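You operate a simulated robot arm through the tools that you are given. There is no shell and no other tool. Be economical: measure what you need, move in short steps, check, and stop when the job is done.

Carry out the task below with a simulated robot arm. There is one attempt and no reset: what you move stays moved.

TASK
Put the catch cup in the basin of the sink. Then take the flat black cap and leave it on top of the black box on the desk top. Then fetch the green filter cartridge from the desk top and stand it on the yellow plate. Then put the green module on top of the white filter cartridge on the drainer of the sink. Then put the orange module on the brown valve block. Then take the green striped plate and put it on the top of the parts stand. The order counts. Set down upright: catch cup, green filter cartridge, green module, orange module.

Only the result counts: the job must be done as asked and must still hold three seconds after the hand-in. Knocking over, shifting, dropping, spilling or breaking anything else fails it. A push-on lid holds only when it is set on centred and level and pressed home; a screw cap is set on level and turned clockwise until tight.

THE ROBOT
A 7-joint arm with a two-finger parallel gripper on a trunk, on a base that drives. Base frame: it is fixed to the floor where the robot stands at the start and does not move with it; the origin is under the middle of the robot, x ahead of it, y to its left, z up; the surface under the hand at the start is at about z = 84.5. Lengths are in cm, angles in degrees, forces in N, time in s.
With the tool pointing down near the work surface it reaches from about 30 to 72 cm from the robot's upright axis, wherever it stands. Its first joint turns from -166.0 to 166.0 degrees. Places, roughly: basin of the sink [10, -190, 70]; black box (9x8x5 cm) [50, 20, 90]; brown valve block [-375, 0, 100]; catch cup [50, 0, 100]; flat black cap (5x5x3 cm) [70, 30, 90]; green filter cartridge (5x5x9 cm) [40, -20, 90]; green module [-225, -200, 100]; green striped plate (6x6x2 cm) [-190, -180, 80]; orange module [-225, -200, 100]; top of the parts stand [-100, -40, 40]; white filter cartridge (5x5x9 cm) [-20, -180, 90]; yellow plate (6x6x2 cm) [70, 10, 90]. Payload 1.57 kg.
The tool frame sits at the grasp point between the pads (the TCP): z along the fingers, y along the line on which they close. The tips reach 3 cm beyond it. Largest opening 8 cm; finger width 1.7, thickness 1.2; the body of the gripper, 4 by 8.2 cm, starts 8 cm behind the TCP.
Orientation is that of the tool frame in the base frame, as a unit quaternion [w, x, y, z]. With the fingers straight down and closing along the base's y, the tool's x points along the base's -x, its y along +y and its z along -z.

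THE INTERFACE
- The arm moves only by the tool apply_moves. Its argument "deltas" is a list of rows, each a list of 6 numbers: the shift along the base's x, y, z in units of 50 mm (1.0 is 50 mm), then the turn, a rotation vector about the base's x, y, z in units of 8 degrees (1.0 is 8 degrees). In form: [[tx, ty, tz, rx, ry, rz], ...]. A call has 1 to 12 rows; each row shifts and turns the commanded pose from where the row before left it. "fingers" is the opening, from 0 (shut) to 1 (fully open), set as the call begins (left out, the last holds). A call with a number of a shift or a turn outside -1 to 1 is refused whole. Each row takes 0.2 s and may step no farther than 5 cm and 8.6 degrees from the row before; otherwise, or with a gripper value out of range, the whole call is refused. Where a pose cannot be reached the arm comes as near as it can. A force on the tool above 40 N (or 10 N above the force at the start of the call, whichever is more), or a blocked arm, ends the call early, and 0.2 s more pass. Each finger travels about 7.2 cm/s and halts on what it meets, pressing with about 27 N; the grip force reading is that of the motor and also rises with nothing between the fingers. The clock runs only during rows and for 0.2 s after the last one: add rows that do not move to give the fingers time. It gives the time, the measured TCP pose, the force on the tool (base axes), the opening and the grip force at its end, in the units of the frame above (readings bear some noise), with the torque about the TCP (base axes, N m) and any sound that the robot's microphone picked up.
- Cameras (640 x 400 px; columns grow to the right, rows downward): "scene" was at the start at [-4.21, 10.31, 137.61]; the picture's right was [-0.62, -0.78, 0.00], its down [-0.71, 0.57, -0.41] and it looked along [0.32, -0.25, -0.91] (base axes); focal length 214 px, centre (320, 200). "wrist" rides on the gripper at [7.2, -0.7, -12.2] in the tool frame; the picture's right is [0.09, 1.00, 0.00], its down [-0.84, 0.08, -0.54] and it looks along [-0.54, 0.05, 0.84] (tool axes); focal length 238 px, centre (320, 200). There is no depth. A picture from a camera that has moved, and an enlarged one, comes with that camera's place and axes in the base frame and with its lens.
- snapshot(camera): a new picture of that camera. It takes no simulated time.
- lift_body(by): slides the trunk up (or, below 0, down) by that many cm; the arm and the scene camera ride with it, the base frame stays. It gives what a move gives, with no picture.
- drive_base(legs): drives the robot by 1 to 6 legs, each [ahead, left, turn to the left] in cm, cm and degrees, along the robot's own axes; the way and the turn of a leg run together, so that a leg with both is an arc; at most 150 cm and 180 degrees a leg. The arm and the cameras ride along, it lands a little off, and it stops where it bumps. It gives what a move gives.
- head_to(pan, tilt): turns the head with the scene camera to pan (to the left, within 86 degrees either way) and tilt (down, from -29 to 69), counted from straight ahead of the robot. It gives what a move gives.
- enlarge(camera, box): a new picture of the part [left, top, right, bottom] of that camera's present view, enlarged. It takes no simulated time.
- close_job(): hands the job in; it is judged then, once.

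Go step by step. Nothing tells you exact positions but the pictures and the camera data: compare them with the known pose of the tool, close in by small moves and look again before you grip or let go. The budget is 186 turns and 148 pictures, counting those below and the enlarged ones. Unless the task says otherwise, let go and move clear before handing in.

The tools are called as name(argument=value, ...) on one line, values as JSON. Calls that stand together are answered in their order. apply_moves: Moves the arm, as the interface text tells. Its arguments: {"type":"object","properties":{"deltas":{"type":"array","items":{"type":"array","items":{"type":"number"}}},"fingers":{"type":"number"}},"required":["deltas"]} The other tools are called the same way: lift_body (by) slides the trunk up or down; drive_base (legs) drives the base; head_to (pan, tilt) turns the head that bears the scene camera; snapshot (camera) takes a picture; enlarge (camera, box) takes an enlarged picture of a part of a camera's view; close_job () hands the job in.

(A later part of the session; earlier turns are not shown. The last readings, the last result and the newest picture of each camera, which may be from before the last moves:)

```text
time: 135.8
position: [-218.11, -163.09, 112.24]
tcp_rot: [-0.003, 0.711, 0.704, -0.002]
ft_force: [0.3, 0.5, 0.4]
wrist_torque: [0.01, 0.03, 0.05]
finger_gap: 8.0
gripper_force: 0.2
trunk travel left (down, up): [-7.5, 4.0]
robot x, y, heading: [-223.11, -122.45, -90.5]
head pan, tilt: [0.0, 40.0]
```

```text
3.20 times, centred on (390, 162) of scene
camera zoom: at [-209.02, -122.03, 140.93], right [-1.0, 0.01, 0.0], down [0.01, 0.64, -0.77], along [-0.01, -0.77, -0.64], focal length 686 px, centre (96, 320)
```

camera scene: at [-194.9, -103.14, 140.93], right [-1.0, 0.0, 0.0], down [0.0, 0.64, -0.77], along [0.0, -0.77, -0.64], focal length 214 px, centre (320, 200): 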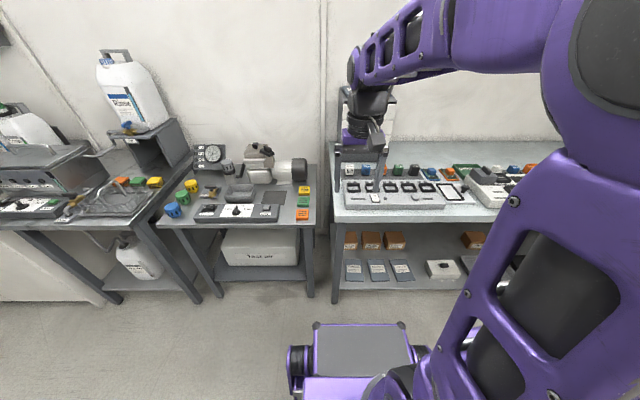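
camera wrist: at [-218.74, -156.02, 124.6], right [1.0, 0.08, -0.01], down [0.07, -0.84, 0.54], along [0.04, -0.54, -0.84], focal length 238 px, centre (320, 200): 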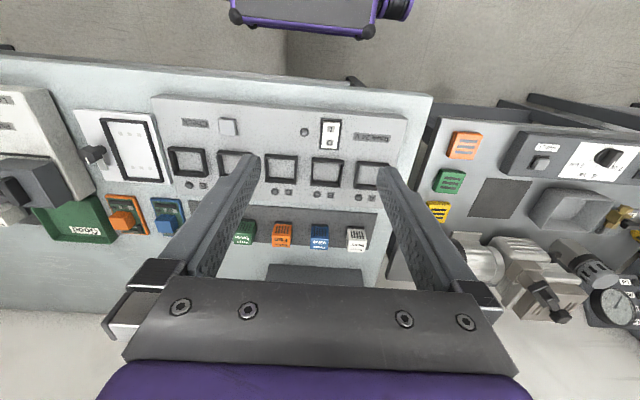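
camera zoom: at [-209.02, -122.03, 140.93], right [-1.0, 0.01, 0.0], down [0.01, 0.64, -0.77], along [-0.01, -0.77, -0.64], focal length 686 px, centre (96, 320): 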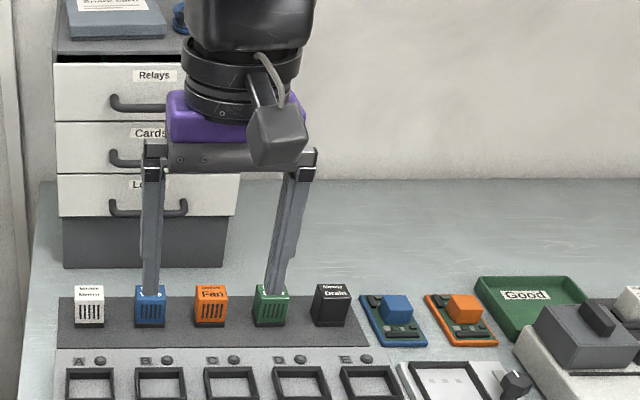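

Row spacing is about 7.5 cm, cubes about 4.2 cm. I hover above the green one with the fingers partly open (6 cm).

apply_moves(deltas=[[-0.43, -0.81, 0, 0, 0, 0], [-0.43, -0.81, 0, 0, 0, 0], [-0.43, -0.81, 0, 0, 0, 0], [-0.43, -0.81, 0, 0, 0, 0], [-0.43, -0.81, -0.2, 0, 0, 0], [-0.43, -0.81, -0.6, 0, 0, 0], [0, 0, -0.6, 0, 0, 0], [0, 0, 0, 0, 0, 0]], fingers=0.75)

snapshot(camera="wrist")

enlarge(camera="scene", box=[290, 100, 490, 225])

```text
refused: row 6 steps farther than a row can; nothing moved
```

```text
78 pictures are left
camera wrist: at [-218.74, -156.02, 124.6], right [1.0, 0.08, -0.01], down [0.07, -0.84, 0.54], along [0.04, -0.54, -0.84], focal length 238 px, centre (320, 200)
```

wrist: 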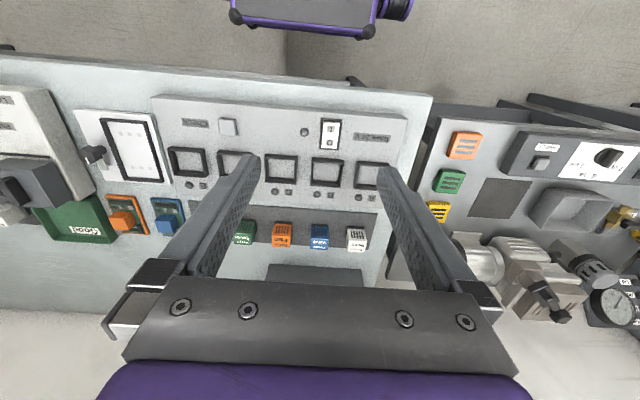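

```text
3.20 times, centred on (390, 162) of scene
camera zoom: at [-209.02, -122.03, 140.93], right [-1.0, 0.01, 0.0], down [0.01, 0.64, -0.77], along [-0.01, -0.77, -0.64], focal length 686 px, centre (96, 320)
```

zoom: 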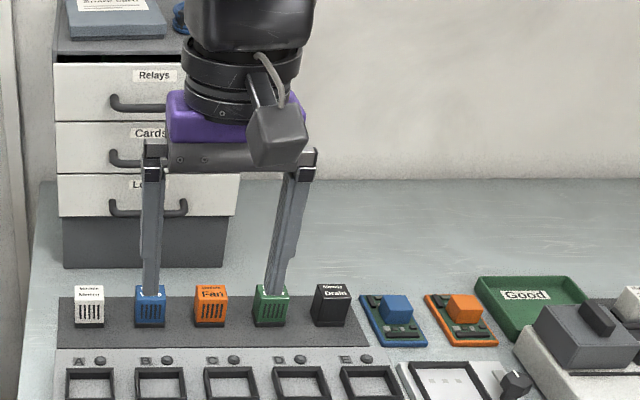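

The call was refused for one oversize step; reissuing with smaller ones.

apply_moves(deltas=[[-0.43, -0.81, 0, 0, 0, 0], [-0.43, -0.81, 0, 0, 0, 0], [-0.43, -0.81, 0, 0, 0, 0], [-0.43, -0.81, 0, 0, 0, 0], [-0.43, -0.81, -0.2, 0, 0, 0], [-0.43, -0.81, -0.2, 0, 0, 0], [0, 0, -0.9, 0, 0, 0], [0, 0, 0, 0, 0, 0]], fingers=0.75)

snapshot(camera="wrist")

enlarge(camera="scene", box=[290, 100, 490, 225])

```text
time: 137.6
position: [-231.27, -187.37, 105.48]
tcp_rot: [-0.004, 0.711, 0.703, -0.001]
ft_force: [0.2, 0.9, 0.3]
wrist_torque: [0.03, 0.0, -0.02]
finger_gap: 6.02
gripper_force: 0.1
trunk travel left (down, up): [-7.5, 4.0]
robot x, y, heading: [-223.33, -122.24, -90.5]
head pan, tilt: [0.0, 40.0]
```

```text
76 pictures are left
camera wrist: at [-231.76, -180.3, 117.74], right [1.0, 0.08, -0.01], down [0.07, -0.84, 0.54], along [0.04, -0.54, -0.84], focal length 238 px, centre (320, 200)
```

wrist: 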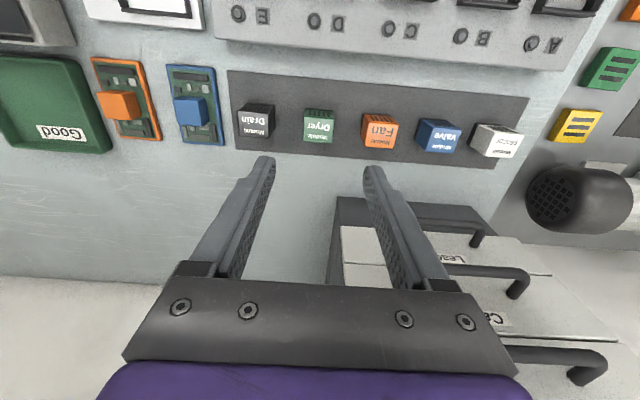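

```text
3.20 times, centred on (390, 162) of scene
camera zoom: at [-209.03, -122.04, 140.93], right [-1.0, 0.01, 0.0], down [0.01, 0.64, -0.77], along [-0.01, -0.77, -0.64], focal length 686 px, centre (96, 320)
```

zoom: 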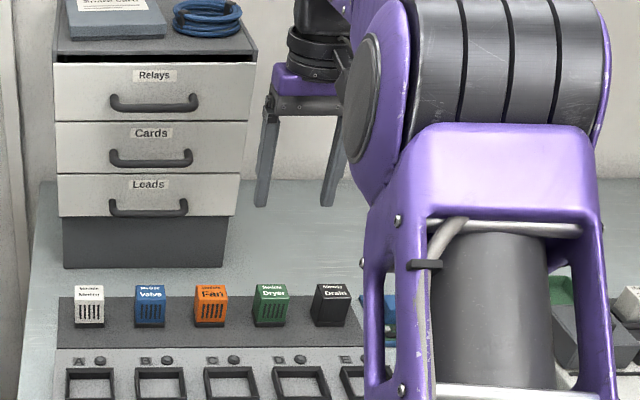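

Green "Dryer" module top centre is at about (-231.2, -188.4, 90). Lowering to check alignment.

apply_moves(deltas=[[0, -0.2, -0.5, 0, 0, 0], [0, 0, -0.7, 0, 0, 0], [0, 0, -0.7, 0, 0, 0], [0, 0, -0.5, 0, 0, 0], [0, 0, 0, 0, 0, 0]])

snapshot(camera="wrist")

```text
time: 138.8
position: [-230.99, -188.26, 93.83]
tcp_rot: [-0.003, 0.711, 0.703, -0.002]
ft_force: [0.5, -0.2, 0.2]
wrist_torque: [-0.02, 0.0, 0.0]
finger_gap: 6.0
gripper_force: 0.1
trunk travel left (down, up): [-7.5, 4.0]
robot x, y, heading: [-223.18, -122.27, -90.7]
head pan, tilt: [0.0, 40.0]
```

```text
74 pictures are left
camera wrist: at [-231.5, -181.23, 106.03], right [1.0, 0.08, -0.01], down [0.07, -0.84, 0.54], along [0.04, -0.54, -0.84], focal length 238 px, centre (320, 200)
```

wrist: 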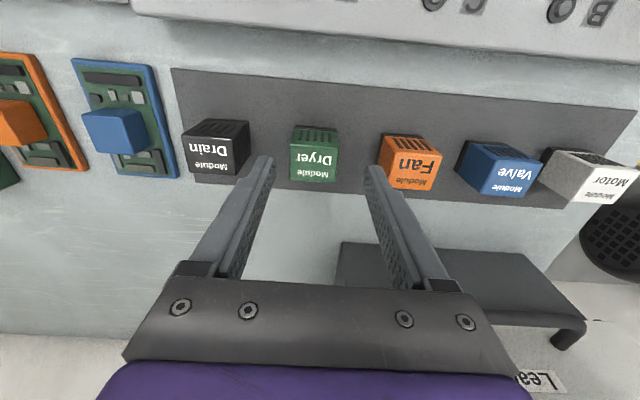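

apply_moves(deltas=[[-0.07, 0, 0, 0, 0, 0], [0, 0, -0.3, 0, 0, 0], [0, 0, -0.3, 0, 0, 0], [0, 0, -0.12, 0, 0, 0], [0, 0, 0, 0, 0, 0]], fingers=0.65)

snapshot(camera="wrist")

```text
time: 140.0
position: [-231.29, -188.4, 90.14]
tcp_rot: [-0.004, 0.71, 0.704, -0.001]
ft_force: [0.5, 0.5, 0.5]
wrist_torque: [-0.01, -0.01, 0.0]
finger_gap: 5.19
gripper_force: 0.1
trunk travel left (down, up): [-7.5, 4.0]
robot x, y, heading: [-223.15, -122.1, -90.8]
head pan, tilt: [0.0, 40.0]
```

```text
73 pictures are left
camera wrist: at [-231.79, -181.37, 102.43], right [1.0, 0.08, -0.01], down [0.07, -0.84, 0.54], along [0.04, -0.54, -0.84], focal length 238 px, centre (320, 200)
```

wrist: 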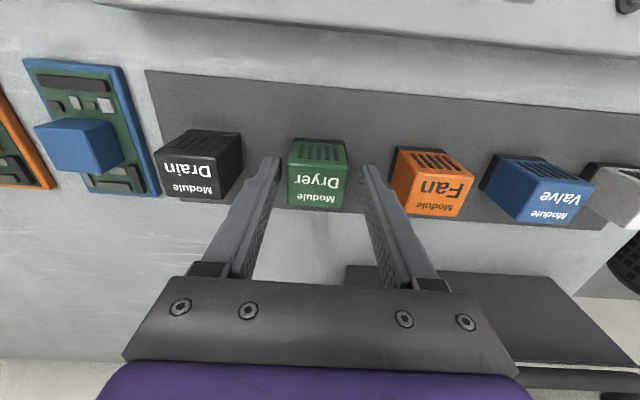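

Centred; close on the green module and lift slowly.

apply_moves(deltas=[[0, 0, 0, 0, 0, 0], [0, 0, 0, 0, 0, 0], [0, 0, 0, 0, 0, 0]], fingers=0)

apply_moves(deltas=[[0, 0, 0.04, 0, 0, 0], [0, 0, 0.06, 0, 0, 0], [0, 0, 0.1, 0, 0, 0], [0, 0, 0.15, 0, 0, 0], [0, 0, 0.2, 0, 0, 0], [0, 0, 0.25, 0, 0, 0], [0, 0, 0.3, 0, 0, 0], [0, 0, 0.3, 0, 0, 0], [0, 0, 0.3, 0, 0, 0], [0, 0, 0.3, 0, 0, 0]])

snapshot(camera="wrist")

```text
time: 140.8
position: [-231.2, -188.47, 90.21]
tcp_rot: [-0.002, 0.712, 0.703, -0.003]
ft_force: [-2.1, 0.5, 0.2]
wrist_torque: [0.02, 0.0, -0.01]
finger_gap: 3.52
gripper_force: 27.2
trunk travel left (down, up): [-7.5, 4.0]
robot x, y, heading: [-223.09, -122.49, -90.8]
head pan, tilt: [0.0, 40.0]
```

```text
time: 143.0
position: [-231.33, -188.4, 100.21]
tcp_rot: [-0.004, 0.71, 0.704, -0.001]
ft_force: [-0.1, -0.5, -1.2]
wrist_torque: [-0.01, -0.03, -0.01]
finger_gap: 3.52
gripper_force: 27.2
trunk travel left (down, up): [-7.5, 4.0]
robot x, y, heading: [-223.08, -122.11, -90.7]
head pan, tilt: [0.0, 40.0]
```

```text
72 pictures are left
camera wrist: at [-231.9, -181.38, 112.45], right [1.0, 0.08, -0.01], down [0.07, -0.84, 0.54], along [0.04, -0.54, -0.84], focal length 238 px, centre (320, 200)
```

wrist: 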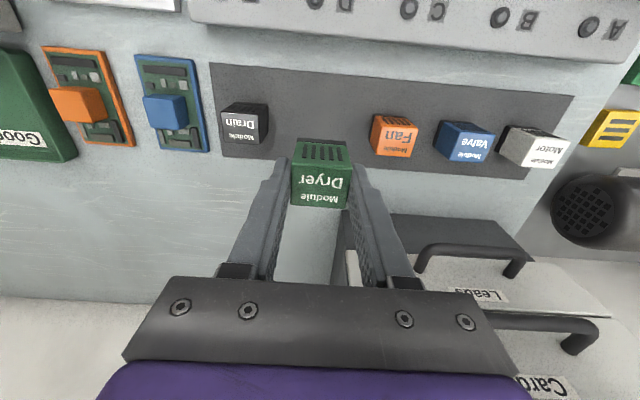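

Module held. Retract, then drive back along the lane to the sink drainer.

apply_moves(deltas=[[0, 0.1, 0.3, 0, 0, 0], [0, 0.3, 0.5, 0, 0, 0], [0, 0.5, 0.5, 0, 0, 0], [0.2, 0.6, 0.5, 0, 0, 0], [0.3, 0.6, 0.5, 0, 0, 0], [0.3, 0.6, 0, 0, 0, 0], [0.3, 0.6, 0, 0, 0, 0], [0.3, 0.6, 0, 0, 0, 0], [0.2, 0.6, 0, 0, 0, 0], [0, 0.5, 0, 0, 0, 0], [0, 0.2, 0, 0, 0, 0]])

drive_base(legs=[[-18, 0, 0.7], [0, 105, 0], [0, 98, 0]])

head_to(pan=0, tilt=50)

snapshot(camera="scene")

```text
time: 145.4
position: [-223.59, -162.48, 111.81]
tcp_rot: [-0.003, 0.712, 0.703, -0.002]
ft_force: [-0.4, 0.4, -1.0]
wrist_torque: [-0.03, -0.01, 0.02]
finger_gap: 3.53
gripper_force: 27.3
trunk travel left (down, up): [-7.5, 4.0]
robot x, y, heading: [-223.18, -122.44, -90.7]
head pan, tilt: [0.0, 40.0]
```

```text
time: 166.5
position: [-17.92, -143.92, 111.76]
tcp_rot: [-0.003, 0.713, 0.701, -0.002]
ft_force: [-0.2, -0.6, -0.6]
wrist_torque: [-0.02, 0.02, 0.01]
finger_gap: 3.5
gripper_force: 27.2
trunk travel left (down, up): [-7.5, 4.0]
robot x, y, heading: [-17.33, -103.78, -90.8]
head pan, tilt: [0.0, 40.0]
```

```text
time: 167.2
position: [-17.98, -143.91, 111.71]
tcp_rot: [-0.002, 0.713, 0.701, -0.002]
ft_force: [0.1, -0.1, -0.3]
wrist_torque: [0.03, 0.05, 0.01]
finger_gap: 3.5
gripper_force: 26.9
trunk travel left (down, up): [-7.5, 4.0]
robot x, y, heading: [-17.41, -103.93, -90.8]
head pan, tilt: [0.0, 50.0]
```

```text
71 pictures are left
camera scene: at [-3.18, -102.76, 139.52], right [-1.0, 0.02, 0.0], down [0.01, 0.77, -0.64], along [-0.01, -0.64, -0.77], focal length 214 px, centre (320, 200)
```

scene: 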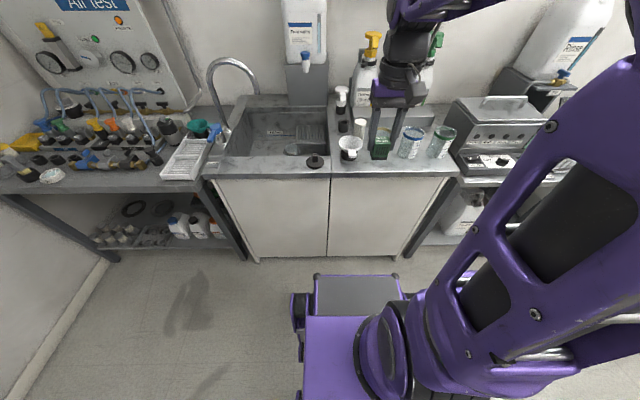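

drive_base(legs=[[17, 0, 0.8]])

snapshot(camera="wrist")

enlarge(camera="scene", box=[300, 60, 460, 160])

```text
time: 168.7
position: [-17.68, -161.38, 111.93]
tcp_rot: [-0.003, 0.709, 0.706, -0.002]
ft_force: [0.3, 0.9, -0.5]
wrist_torque: [0.02, 0.0, -0.01]
finger_gap: 3.51
gripper_force: 27.1
trunk travel left (down, up): [-7.5, 4.0]
robot x, y, heading: [-17.56, -121.36, -90.2]
head pan, tilt: [0.0, 50.0]
```

```text
70 pictures are left
camera wrist: at [-18.13, -154.3, 124.07], right [1.0, 0.09, -0.01], down [0.08, -0.84, 0.54], along [0.04, -0.54, -0.84], focal length 238 px, centre (320, 200)
```

wrist: 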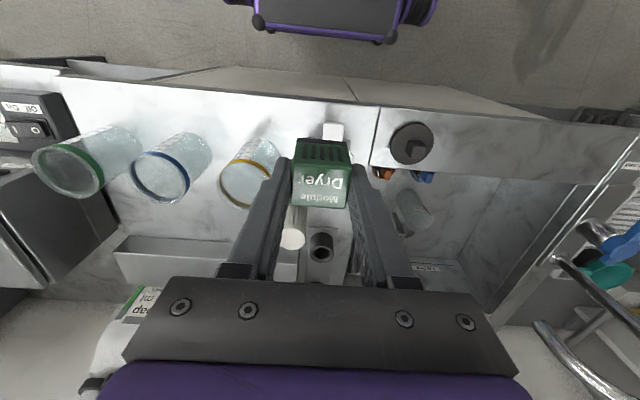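

```text
4.00 times, centred on (380, 110) of scene
camera zoom: at [-3.37, -120.09, 139.51], right [-1.0, 0.0, 0.0], down [0.0, 0.77, -0.64], along [0.0, -0.64, -0.77], focal length 858 px, centre (80, 560)
```

zoom: 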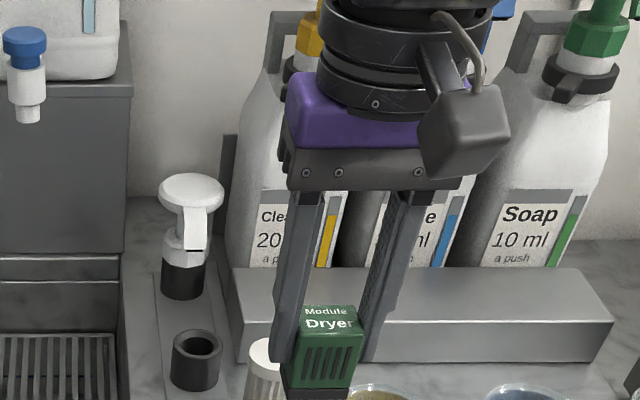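

The white cartridge is near (-20.7, -181.7), top about z 94.5. I approach to short of it and look again.

apply_moves(deltas=[[-0.1, -0.3, -0.1, 0, 0, 0], [-0.25, -0.5, -0.2, 0, 0, 0], [-0.25, -0.6, -0.2, 0, 0, 0], [0, -0.6, -0.2, 0, 0, 0], [0, -0.5, -0.1, 0, 0, 0], [0, -0.3, 0, 0, 0, 0], [0, 0, 0, 0, 0, 0]])

snapshot(camera="wrist")

snapshot(camera="scene")

```text
time: 170.3
position: [-20.74, -175.55, 107.9]
tcp_rot: [-0.004, 0.708, 0.706, -0.001]
ft_force: [0.2, -0.2, -0.5]
wrist_torque: [0.02, 0.01, 0.0]
finger_gap: 3.5
gripper_force: 27.4
trunk travel left (down, up): [-7.5, 4.0]
robot x, y, heading: [-17.36, -121.34, -90.3]
head pan, tilt: [0.0, 50.0]
```

```text
68 pictures are left
camera wrist: at [-21.32, -168.52, 120.13], right [1.0, 0.09, -0.01], down [0.08, -0.84, 0.54], along [0.04, -0.54, -0.84], focal length 238 px, centre (320, 200)
```

wrist: 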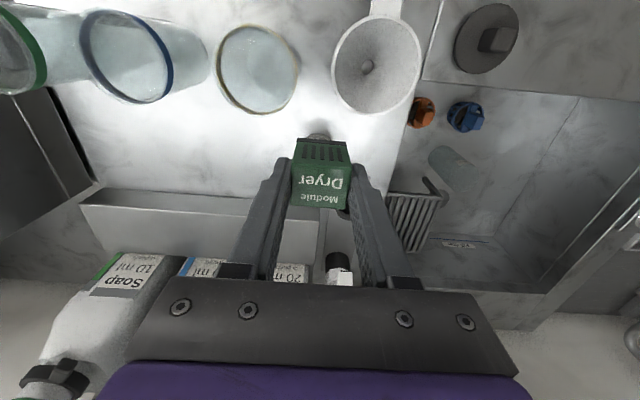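

```text
67 pictures are left
camera scene: at [-3.37, -120.1, 139.51], right [-1.0, 0.0, 0.0], down [0.0, 0.77, -0.64], along [0.0, -0.64, -0.77], focal length 214 px, centre (320, 200)
```

scene: 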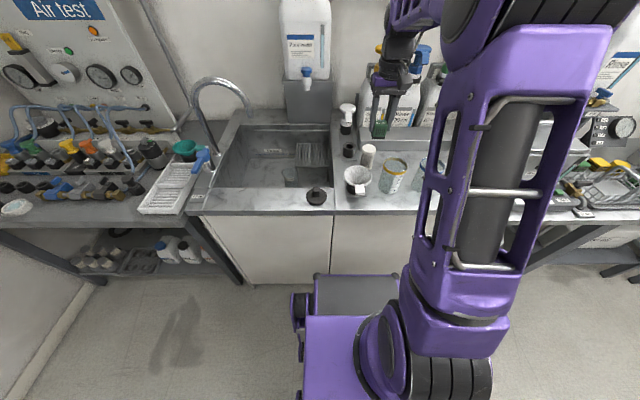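

enlarge(camera="scene", box=[320, 100, 448, 180])

```text
5.00 times, centred on (384, 140) of scene
camera zoom: at [-3.37, -120.1, 139.51], right [-1.0, 0.0, 0.0], down [0.0, 0.77, -0.64], along [0.0, -0.64, -0.77], focal length 1072 px, centre (0, 500)
```

zoom: 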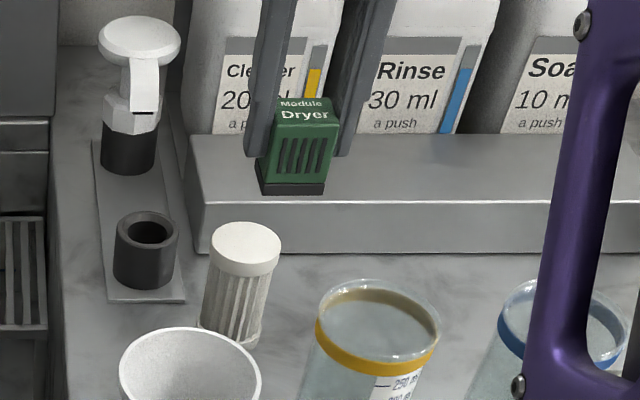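

The cartridge is hidden beneath the module in the wrist view. I shift sideways 11 cm to measure it clearly.

apply_moves(deltas=[[-0.3, 0, 0, 0, 0, 0], [-0.6, 0, 0, 0, 0, 0], [-0.6, 0, 0, 0, 0, 0], [-0.5, 0, 0, 0, 0, 0], [-0.2, 0, 0, 0, 0, 0], [0, 0, 0, 0, 0, 0]])

snapshot(camera="wrist")

```text
time: 171.7
position: [-31.77, -175.41, 107.69]
tcp_rot: [-0.003, 0.709, 0.705, -0.002]
ft_force: [0.3, -0.3, -1.5]
wrist_torque: [0.0, 0.03, 0.0]
finger_gap: 3.51
gripper_force: 26.8
trunk travel left (down, up): [-7.5, 4.0]
robot x, y, heading: [-17.74, -121.3, -90.1]
head pan, tilt: [0.0, 50.0]
```

```text
65 pictures are left
camera wrist: at [-32.3, -168.36, 120.04], right [1.0, 0.09, -0.01], down [0.08, -0.84, 0.54], along [0.04, -0.54, -0.84], focal length 238 px, centre (320, 200)
```

wrist: 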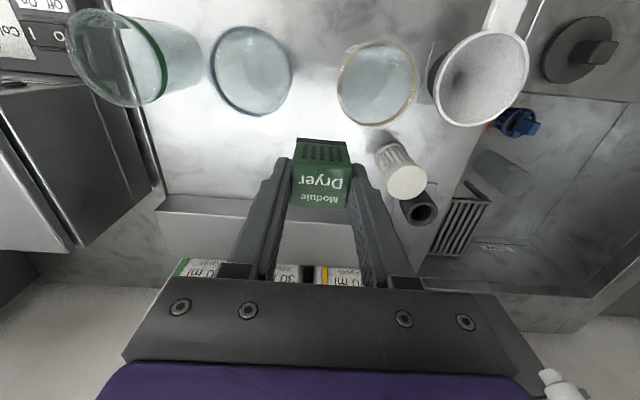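

Cartridge top is at about (-20.3, -181.7, 93.7). Move over it and down to about 2 cm above.

apply_moves(deltas=[[0.3, -0.1, 0, 0, 0, 0], [0.5, -0.3, 0, 0, 0, 0], [0.6, -0.3, 0, 0, 0, 0], [0.6, -0.3, 0, 0, 0, 0], [0.29, -0.24, 0, 0, 0, 0], [0, 0, -0.3, 0, 0, 0], [0, 0, -0.5, 0, 0, 0], [0, 0, -0.4, 0, 0, 0], [0, 0, -0.2, 0, 0, 0], [0, 0, 0, 0, 0, 0]])

enlarge(camera="scene", box=[320, 100, 448, 180])

snapshot(camera="wrist")

```text
time: 173.9
position: [-20.17, -181.69, 100.89]
tcp_rot: [-0.003, 0.709, 0.705, -0.002]
ft_force: [-0.4, 0.4, -0.4]
wrist_torque: [0.02, 0.0, 0.02]
finger_gap: 3.5
gripper_force: 27.1
trunk travel left (down, up): [-7.5, 4.0]
robot x, y, heading: [-17.76, -121.51, -89.9]
head pan, tilt: [0.0, 50.0]
```

```text
5.00 times, centred on (384, 140) of scene
camera zoom: at [-3.37, -120.1, 139.51], right [-1.0, 0.0, 0.0], down [0.0, 0.77, -0.64], along [0.0, -0.64, -0.77], focal length 1072 px, centre (0, 500)
```

zoom: 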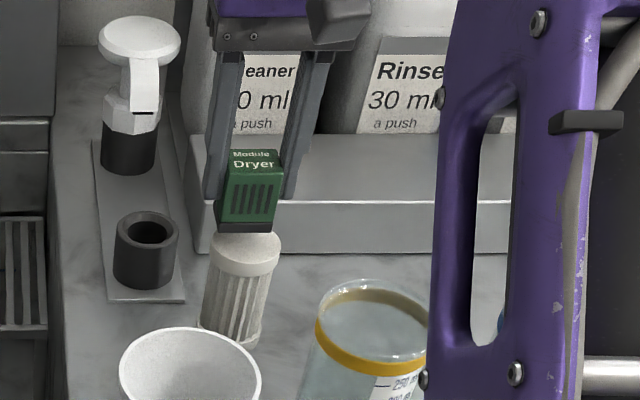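

```text
63 pictures are left
camera wrist: at [-20.68, -174.55, 113.13], right [1.0, 0.09, -0.01], down [0.08, -0.84, 0.54], along [0.04, -0.54, -0.84], focal length 238 px, centre (320, 200)
```

wrist: 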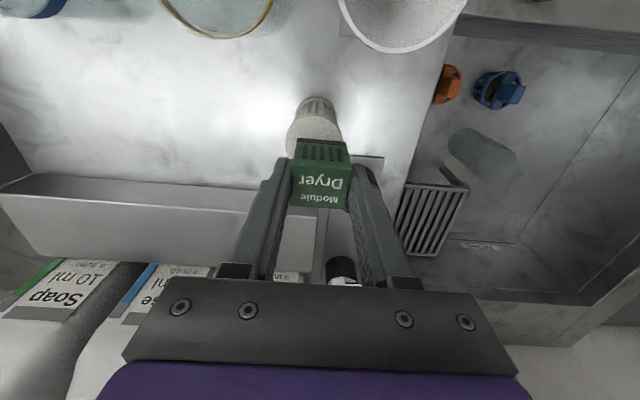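

apply_moves(deltas=[[-0.09, 0.07, 0, 0, 0, 0], [0, 0, -0.1, 0, 0, 0], [0, 0, -0.1, 0, 0, 0], [0, 0, -0.06, 0, 0, 0], [0, 0, 0, 0, 0, 0]])

enlarge(camera="scene", box=[340, 120, 404, 160])

enlarge(camera="wrist", box=[260, 80, 380, 155])

```text
time: 175.1
position: [-20.47, -181.31, 99.61]
tcp_rot: [-0.003, 0.709, 0.705, -0.002]
ft_force: [0.2, 0.0, -0.4]
wrist_torque: [-0.02, -0.03, 0.01]
finger_gap: 3.51
gripper_force: 27.2
trunk travel left (down, up): [-7.5, 4.0]
robot x, y, heading: [-17.81, -121.44, -90.3]
head pan, tilt: [0.0, 50.0]
```

```text
10.00 times, centred on (372, 140) of scene
camera zoom: at [-3.37, -120.1, 139.51], right [-1.0, 0.0, 0.0], down [0.0, 0.77, -0.64], along [0.0, -0.64, -0.77], focal length 2145 px, centre (-200, 800)
```

zoom: 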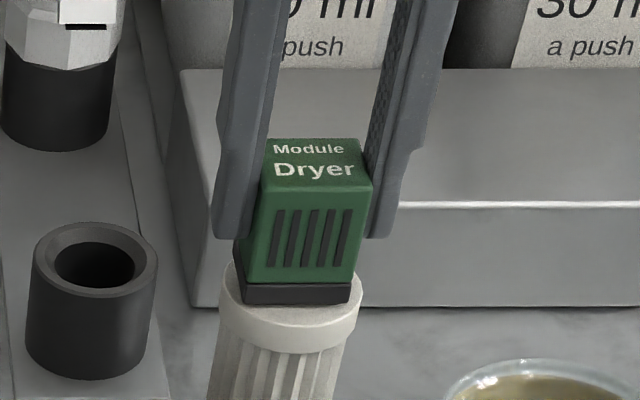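

```text
5.33 times, centred on (320, 118) of wrist
camera zoom: at [-21.06, -174.22, 111.82], right [1.0, 0.09, -0.01], down [0.08, -0.84, 0.54], along [0.04, -0.54, -0.84], focal length 1271 px, centre (320, 640)
```

zoom: 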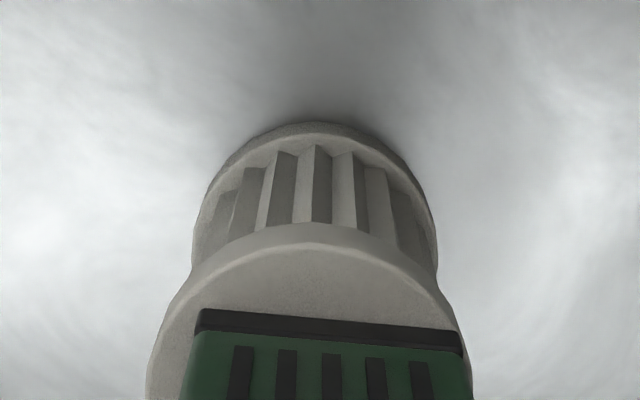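

apply_moves(deltas=[[-0.02, -0.02, -0.05, 0, 0, 0], [0, 0, -0.05, 0, 0, 0], [0, 0, 0, 0, 0, 0]])

apply_moves(deltas=[[0, 0, -0.04, 0, 0, 0], [0, 0, 0, 0, 0, 0]])

enlarge(camera="scene", box=[340, 120, 404, 160])

```text
time: 175.9
position: [-20.58, -181.3, 99.34]
tcp_rot: [-0.001, 0.709, 0.705, -0.003]
ft_force: [0.3, 1.1, 16.5]
wrist_torque: [0.26, -0.1, 0.01]
finger_gap: 3.55
gripper_force: 26.8
trunk travel left (down, up): [-7.5, 4.0]
robot x, y, heading: [-17.44, -121.32, -90.4]
head pan, tilt: [0.0, 50.0]
```

```text
time: 176.5
position: [-20.66, -181.23, 98.9]
tcp_rot: [-0.002, 0.709, 0.705, -0.002]
ft_force: [1.2, -2.5, 18.5]
wrist_torque: [-0.12, -0.13, 0.01]
finger_gap: 3.53
gripper_force: 26.9
trunk travel left (down, up): [-7.5, 4.0]
robot x, y, heading: [-17.63, -121.46, -90.2]
head pan, tilt: [0.0, 50.0]
```

```text
10.00 times, centred on (372, 140) of scene
camera zoom: at [-3.36, -119.98, 139.52], right [-1.0, 0.0, 0.0], down [0.0, 0.77, -0.64], along [0.0, -0.64, -0.77], focal length 2145 px, centre (-200, 800)
```

zoom: 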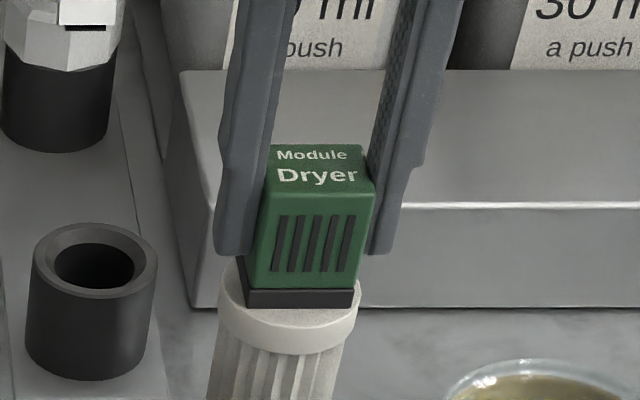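

The module is seated on the cartridge. Release gently and rise.

apply_moves(deltas=[[0, 0, 0.03, 0, 0, 0], [0, 0, 0.03, 0, 0, 0]])

apply_moves(deltas=[[0, 0, 0, 0, 0, 0], [0, 0, 0, 0, 0, 0], [0, 0, 0, 0, 0, 0]], fingers=0.75)

snapshot(camera="wrist")

```text
time: 177.1
position: [-20.65, -181.35, 98.89]
tcp_rot: [-0.004, 0.709, 0.705, -0.001]
ft_force: [0.0, -1.4, 3.3]
wrist_torque: [-0.12, -0.06, -0.03]
finger_gap: 3.51
gripper_force: 27.4
trunk travel left (down, up): [-7.5, 4.0]
robot x, y, heading: [-17.11, -121.36, -89.8]
head pan, tilt: [0.0, 50.0]
```

```text
time: 177.9
position: [-20.71, -181.37, 99.18]
tcp_rot: [-0.004, 0.709, 0.705, -0.001]
ft_force: [0.0, 0.3, 0.1]
wrist_torque: [0.0, -0.03, 0.0]
finger_gap: 5.99
gripper_force: 0.1
trunk travel left (down, up): [-7.5, 4.0]
robot x, y, heading: [-17.79, -121.41, -90.3]
head pan, tilt: [0.0, 50.0]
```

```text
59 pictures are left
camera wrist: at [-21.23, -174.32, 111.35], right [1.0, 0.09, -0.01], down [0.08, -0.84, 0.54], along [0.04, -0.54, -0.84], focal length 238 px, centre (320, 200)
```

wrist: 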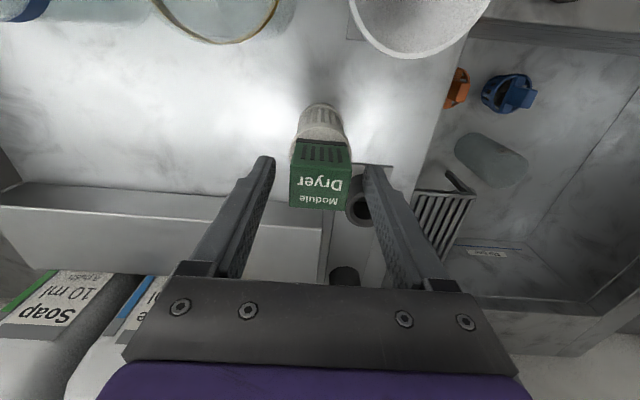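

Released and stable. Rise and check it.

apply_moves(deltas=[[0, 0, 0.2, 0, 0, 0], [0, 0, 0.5, 0, 0, 0], [0, 0, 0.7, 0, 0, 0], [0, 0, 0.7, 0, 0, 0], [0, 0.4, 0.4, 0, 0, 0], [0, 0.7, 0, 0, 0, 0], [0, 0.7, 0, 0, 0, 0], [0, 0.7, 0, 0, 0, 0], [0, 0.7, 0, 0, 0, 0], [0, 0.5, 0, 0, 0, 0], [0, 0, 0, 0, 0, 0]])

enlarge(camera="scene", box=[320, 100, 448, 180])

```text
time: 180.3
position: [-20.68, -162.59, 111.61]
tcp_rot: [-0.003, 0.709, 0.705, -0.002]
ft_force: [0.0, -0.2, -0.7]
wrist_torque: [0.02, 0.04, 0.03]
finger_gap: 6.02
gripper_force: 0.0
trunk travel left (down, up): [-7.5, 4.0]
robot x, y, heading: [-18.04, -121.45, -89.9]
head pan, tilt: [0.0, 50.0]
```

```text
5.00 times, centred on (384, 140) of scene
camera zoom: at [-3.37, -120.08, 139.51], right [-1.0, 0.0, 0.0], down [0.0, 0.77, -0.64], along [0.0, -0.64, -0.77], focal length 1072 px, centre (0, 500)
```

zoom: 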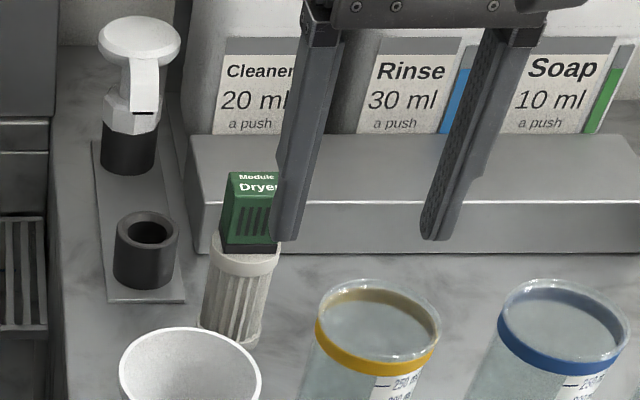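

Done. Return for the orange "Fan" module.

drive_base(legs=[[-18, 0, 0], [0, -103, 0], [0, -102, 0], [18, 0, 0]])

snapshot(camera="wrist")

```text
time: 202.4
position: [-225.1, -162.64, 111.58]
tcp_rot: [-0.003, 0.708, 0.706, -0.002]
ft_force: [-0.7, 1.3, -0.8]
wrist_torque: [0.0, 0.02, -0.01]
finger_gap: 6.02
gripper_force: 0.1
trunk travel left (down, up): [-7.5, 4.0]
robot x, y, heading: [-222.27, -121.02, -90.3]
head pan, tilt: [0.0, 50.0]
```

```text
57 pictures are left
camera wrist: at [-225.69, -155.56, 123.84], right [1.0, 0.09, -0.01], down [0.08, -0.84, 0.54], along [0.04, -0.54, -0.84], focal length 238 px, centre (320, 200)
```

wrist: 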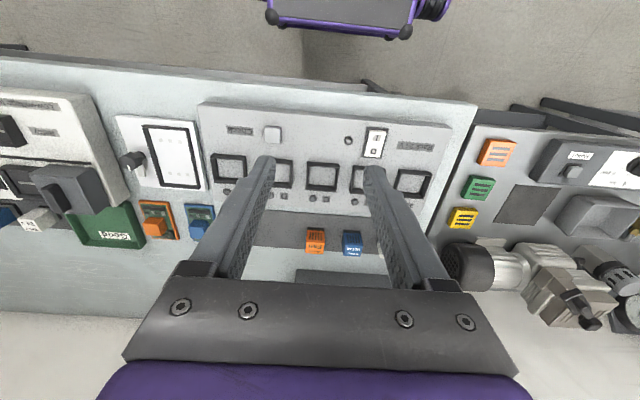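

apply_moves(deltas=[[0.04, -0.8, 0, 0, 0, 0], [0.04, -0.85, 0, 0, 0, 0], [0.04, -0.85, 0, 0, 0, 0], [0.04, -0.85, 0, 0, 0, 0], [0.04, -0.85, -0.2, 0, 0, 0], [0.03, -0.85, -0.3, 0, 0, 0], [0, 0, -0.9, 0, 0, 0], [0, 0, -0.9, 0, 0, 0], [0, 0, -0.9, 0, 0, 0], [0, 0, -0.2, 0, 0, 0], [0, 0, 0, 0, 0, 0]], fingers=0.65)

snapshot(camera="wrist")

```text
time: 204.8
position: [-223.87, -187.72, 94.38]
tcp_rot: [-0.003, 0.709, 0.706, -0.002]
ft_force: [0.1, -0.3, -0.5]
wrist_torque: [0.0, -0.02, 0.0]
finger_gap: 5.18
gripper_force: 0.0
trunk travel left (down, up): [-7.5, 4.0]
robot x, y, heading: [-222.3, -121.47, -90.1]
head pan, tilt: [0.0, 50.0]
```

```text
56 pictures are left
camera wrist: at [-224.38, -180.71, 106.72], right [1.0, 0.09, -0.01], down [0.08, -0.84, 0.54], along [0.04, -0.54, -0.84], focal length 238 px, centre (320, 200)
```

wrist: 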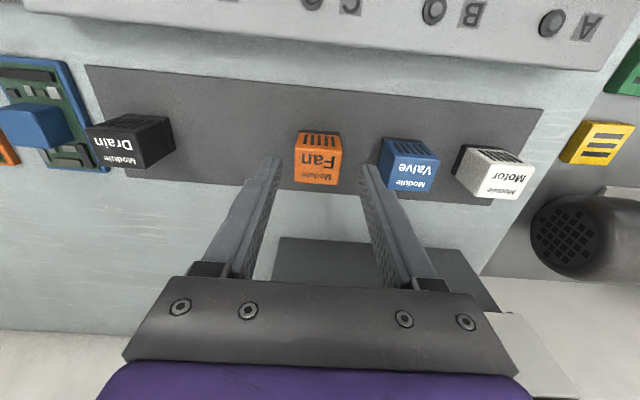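

apply_moves(deltas=[[0, -0.12, 0, 0, 0, 0], [0, 0, -0.3, 0, 0, 0], [0, 0, -0.3, 0, 0, 0], [0, 0, -0.24, 0, 0, 0], [0, 0, 0, 0, 0, 0]])

snapshot(camera="wrist")

```text
time: 206.0
position: [-223.96, -188.36, 90.23]
tcp_rot: [-0.003, 0.708, 0.706, -0.002]
ft_force: [-0.5, -1.1, 0.2]
wrist_torque: [0.01, -0.01, -0.03]
finger_gap: 5.22
gripper_force: 0.0
trunk travel left (down, up): [-7.5, 4.0]
robot x, y, heading: [-221.87, -121.14, -90.1]
head pan, tilt: [0.0, 50.0]
```

```text
55 pictures are left
camera wrist: at [-224.58, -181.3, 102.52], right [1.0, 0.09, -0.01], down [0.08, -0.84, 0.54], along [0.04, -0.54, -0.84], focal length 238 px, centre (320, 200)
```

wrist: 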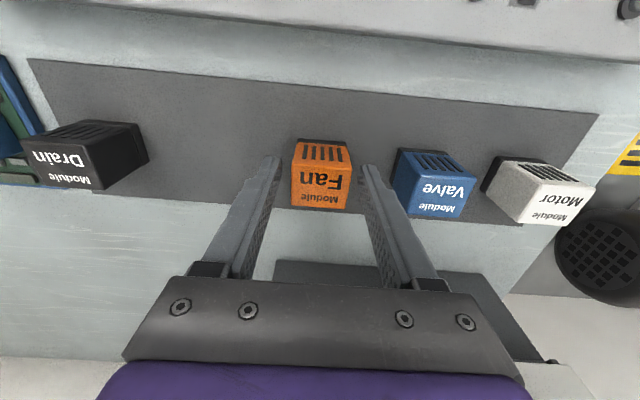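

apply_moves(deltas=[[0, 0, 0, 0, 0, 0], [0, 0, 0, 0, 0, 0], [0, 0, 0, 0, 0, 0]], fingers=0)

apply_moves(deltas=[[0, 0, 0.04, 0, 0, 0], [0, 0, 0.06, 0, 0, 0], [0, 0, 0.1, 0, 0, 0], [0, 0, 0.15, 0, 0, 0], [0, 0, 0.2, 0, 0, 0], [0, 0, 0.25, 0, 0, 0], [0, 0, 0.3, 0, 0, 0], [0, 0, 0.4, 0, 0, 0], [0, 0, 0.4, 0, 0, 0], [0, 0, 0.4, 0, 0, 0]])

apply_moves(deltas=[[0, 0.2, 0.3, 0, 0, 0], [0, 0.4, 0.5, 0, 0, 0], [0, 0.6, 0.5, 0, 0, 0], [0, 0.6, 0.5, 0, 0, 0], [0, 0.6, 0.3, 0, 0, 0], [0, 0.6, 0, 0, 0, 0], [0, 0.6, 0, 0, 0, 0], [0, 0.6, 0, 0, 0, 0], [0, 0.6, 0, 0, 0, 0], [0, 0.3, 0, 0, 0, 0], [0, 0.1, 0, 0, 0, 0]])

head_to(pan=-60, tilt=20)

snapshot(camera="scene")

```text
time: 206.8
position: [-223.99, -188.39, 90.35]
tcp_rot: [-0.004, 0.709, 0.706, -0.001]
ft_force: [-0.2, 0.1, 0.1]
wrist_torque: [-0.03, -0.01, 0.01]
finger_gap: 3.51
gripper_force: 27.4
trunk travel left (down, up): [-7.5, 4.0]
robot x, y, heading: [-221.89, -121.59, -90.2]
head pan, tilt: [0.0, 50.0]
```

```text
time: 209.0
position: [-224.09, -188.66, 101.94]
tcp_rot: [-0.004, 0.708, 0.706, -0.001]
ft_force: [0.2, 0.7, -1.0]
wrist_torque: [0.01, 0.0, 0.0]
finger_gap: 3.51
gripper_force: 27.3
trunk travel left (down, up): [-7.5, 4.0]
robot x, y, heading: [-222.01, -121.5, -90.4]
head pan, tilt: [0.0, 50.0]
```

```text
time: 211.4
position: [-223.86, -162.39, 112.38]
tcp_rot: [-0.004, 0.709, 0.705, -0.002]
ft_force: [0.9, 1.3, -0.3]
wrist_torque: [-0.01, 0.01, 0.0]
finger_gap: 3.48
gripper_force: 26.3
trunk travel left (down, up): [-7.5, 4.0]
robot x, y, heading: [-222.31, -121.24, -90.4]
head pan, tilt: [0.0, 50.0]
```

```text
time: 212.7
position: [-223.95, -162.56, 112.33]
tcp_rot: [-0.003, 0.709, 0.705, -0.001]
ft_force: [0.3, -0.6, -0.1]
wrist_torque: [0.01, -0.03, -0.01]
finger_gap: 3.51
gripper_force: 27.2
trunk travel left (down, up): [-7.5, 4.0]
robot x, y, heading: [-221.66, -121.57, -90.1]
head pan, tilt: [-60.0, 20.0]
```

```text
54 pictures are left
camera scene: at [-215.95, -117.01, 144.07], right [-0.5, 0.87, 0.0], down [0.3, 0.17, -0.94], along [-0.81, -0.47, -0.34], focal length 214 px, centre (320, 200)
```

scene: 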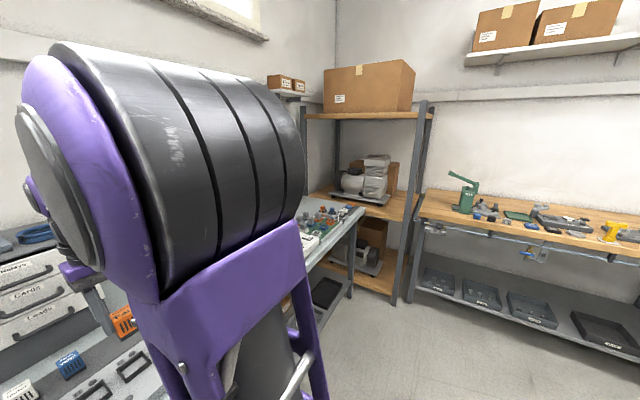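

head_to(pan=-86, tilt=30)

snapshot(camera="scene")

```text
time: 213.6
position: [-223.78, -162.49, 112.4]
tcp_rot: [-0.003, 0.708, 0.706, -0.001]
ft_force: [0.0, -0.1, -0.7]
wrist_torque: [0.0, -0.01, -0.03]
finger_gap: 3.49
gripper_force: 27.2
trunk travel left (down, up): [-7.5, 4.0]
robot x, y, heading: [-222.08, -120.98, -90.2]
head pan, tilt: [-85.9, 30.0]
```

```text
53 pictures are left
camera scene: at [-216.9, -112.99, 142.47], right [-0.07, 1.0, 0.0], down [0.5, 0.03, -0.87], along [-0.86, -0.06, -0.5], focal length 214 px, centre (320, 200)
```

scene: 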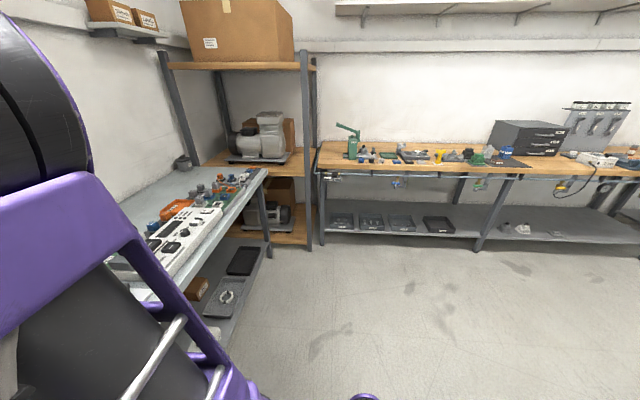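

The path to the wooden bench on the far wall is open. I back up, turn right to face it, and drive over.

drive_base(legs=[[-20, 0, 0], [0, 0, -90], [75, 0, 0]])

head_to(pan=-35, tilt=30)

snapshot(camera="scene")

```text
time: 222.9
position: [-337.06, -92.98, 112.38]
tcp_rot: [-0.004, 0.999, -0.032, 0.001]
ft_force: [-0.2, -0.4, -0.8]
wrist_torque: [-0.01, -0.02, 0.02]
finger_gap: 3.52
gripper_force: 27.0
trunk travel left (down, up): [-7.5, 4.0]
robot x, y, heading: [-296.03, -97.02, 176.4]
head pan, tilt: [-85.9, 30.0]
```

```text
time: 224.1
position: [-336.97, -92.97, 112.42]
tcp_rot: [-0.003, 0.999, -0.032, 0.001]
ft_force: [0.5, -0.6, -0.5]
wrist_torque: [-0.01, 0.02, -0.01]
finger_gap: 3.49
gripper_force: 26.6
trunk travel left (down, up): [-7.5, 4.0]
robot x, y, heading: [-296.0, -96.83, 176.6]
head pan, tilt: [-35.0, 30.0]
```

```text
52 pictures are left
camera scene: at [-294.92, -106.04, 142.46], right [0.62, 0.78, 0.0], down [0.39, -0.31, -0.87], along [-0.68, 0.54, -0.5], focal length 214 px, centre (320, 200)
```

scene: 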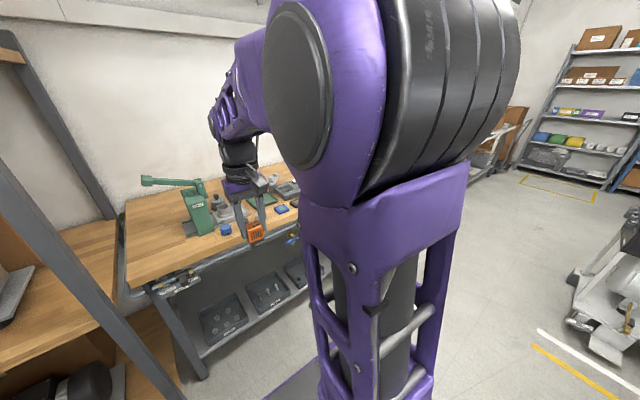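

drive_base(legs=[[0, 0, 3.4], [0, -88, 0]])

head_to(pan=0, tilt=40)

snapshot(camera="scene")

snapshot(camera="wrist")

```text
time: 233.4
position: [-337.48, -7.19, 112.38]
tcp_rot: [-0.004, 1.0, 0.002, 0.0]
ft_force: [0.1, -0.4, -0.6]
wrist_torque: [0.01, -0.03, 0.05]
finger_gap: 3.53
gripper_force: 26.8
trunk travel left (down, up): [-7.5, 4.0]
robot x, y, heading: [-296.06, -8.34, -179.6]
head pan, tilt: [-35.0, 30.0]
```

```text
time: 234.4
position: [-337.48, -7.15, 112.29]
tcp_rot: [-0.003, 1.0, 0.002, 0.001]
ft_force: [-0.1, -0.4, -0.5]
wrist_torque: [0.01, -0.01, -0.02]
finger_gap: 3.5
gripper_force: 27.0
trunk travel left (down, up): [-7.5, 4.0]
robot x, y, heading: [-296.33, -8.39, -179.7]
head pan, tilt: [0.0, 40.0]
```

```text
51 pictures are left
camera scene: at [-295.57, -22.57, 140.93], right [-0.01, 1.0, 0.0], down [0.64, 0.0, -0.77], along [-0.77, 0.0, -0.64], focal length 214 px, centre (320, 200)
```

scene: 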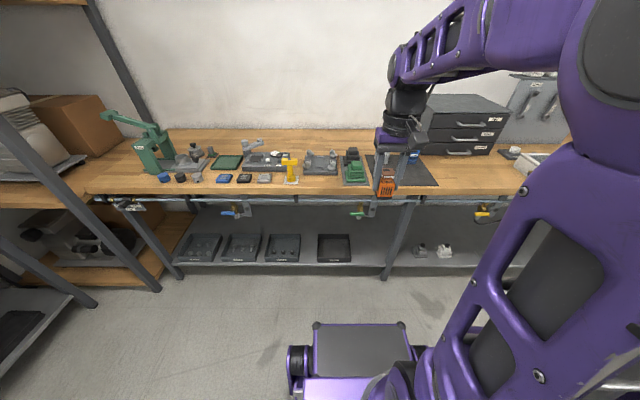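

```text
50 pictures are left
camera wrist: at [-330.25, -6.64, 124.67], right [0.1, -1.0, -0.01], down [-0.84, -0.09, 0.54], along [-0.54, -0.05, -0.84], focal length 238 px, centre (320, 200)
```

wrist: 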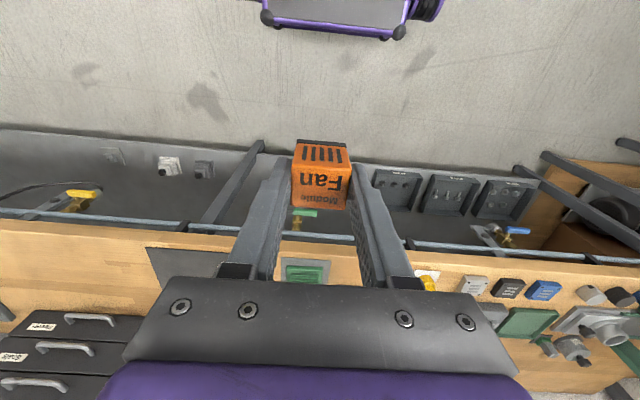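

enlarge(camera="scene", box=[220, 120, 460, 270])

```text
2.67 times, centred on (340, 195) of scene
camera zoom: at [-295.57, -22.57, 140.93], right [-0.01, 1.0, 0.0], down [0.64, 0.0, -0.77], along [-0.77, 0.0, -0.64], focal length 572 px, centre (267, 213)
```

zoom: 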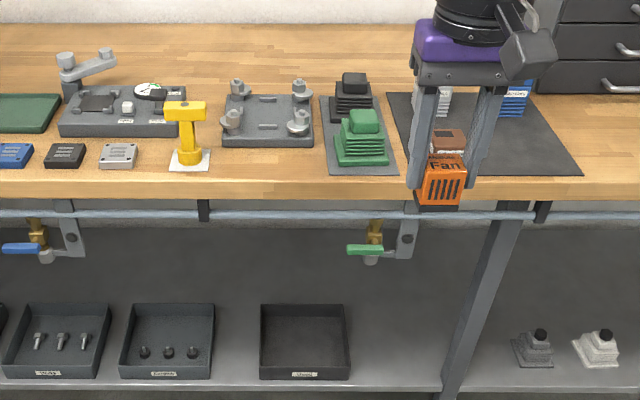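

The brown block is behind the held module on a dark mat, near (-376, 7). Drive closer.

drive_base(legs=[[17, 0, 0]])

snapshot(camera="wrist")

enlarge(camera="scene", box=[320, 80, 480, 180])

```text
time: 235.9
position: [-354.33, -7.17, 112.5]
tcp_rot: [-0.003, 1.0, 0.002, 0.001]
ft_force: [0.5, 0.8, -0.9]
wrist_torque: [-0.02, 0.0, 0.01]
finger_gap: 3.53
gripper_force: 27.2
trunk travel left (down, up): [-7.5, 4.0]
robot x, y, heading: [-313.51, -8.38, -179.6]
head pan, tilt: [0.0, 40.0]
```

```text
48 pictures are left
camera wrist: at [-347.12, -6.71, 124.68], right [0.1, -1.0, -0.01], down [-0.84, -0.09, 0.54], along [-0.54, -0.05, -0.84], focal length 238 px, centre (320, 200)
```

wrist: 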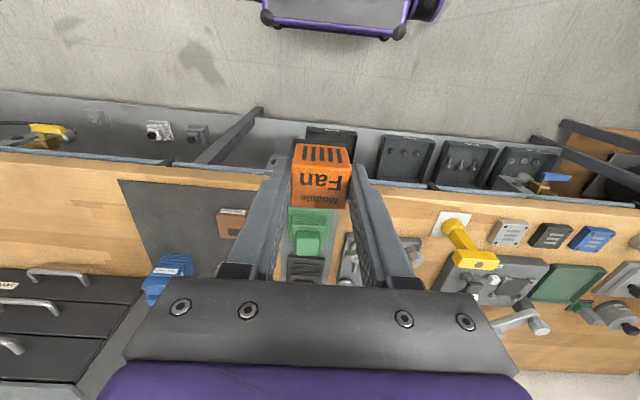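

```text
4.00 times, centred on (400, 130) of scene
camera zoom: at [-312.45, -22.68, 140.93], right [-0.01, 1.0, 0.0], down [0.64, 0.0, -0.77], along [-0.77, 0.0, -0.64], focal length 858 px, centre (0, 480)
```

zoom: 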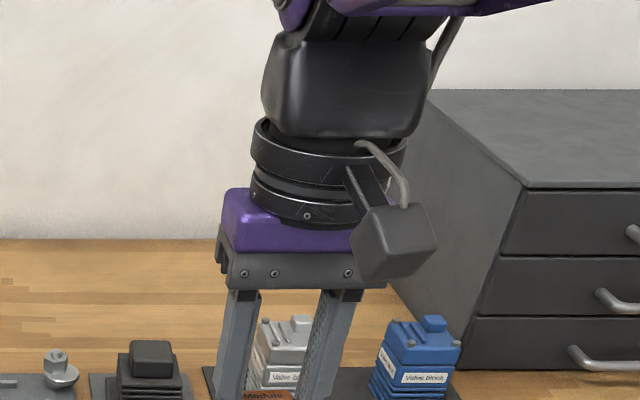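

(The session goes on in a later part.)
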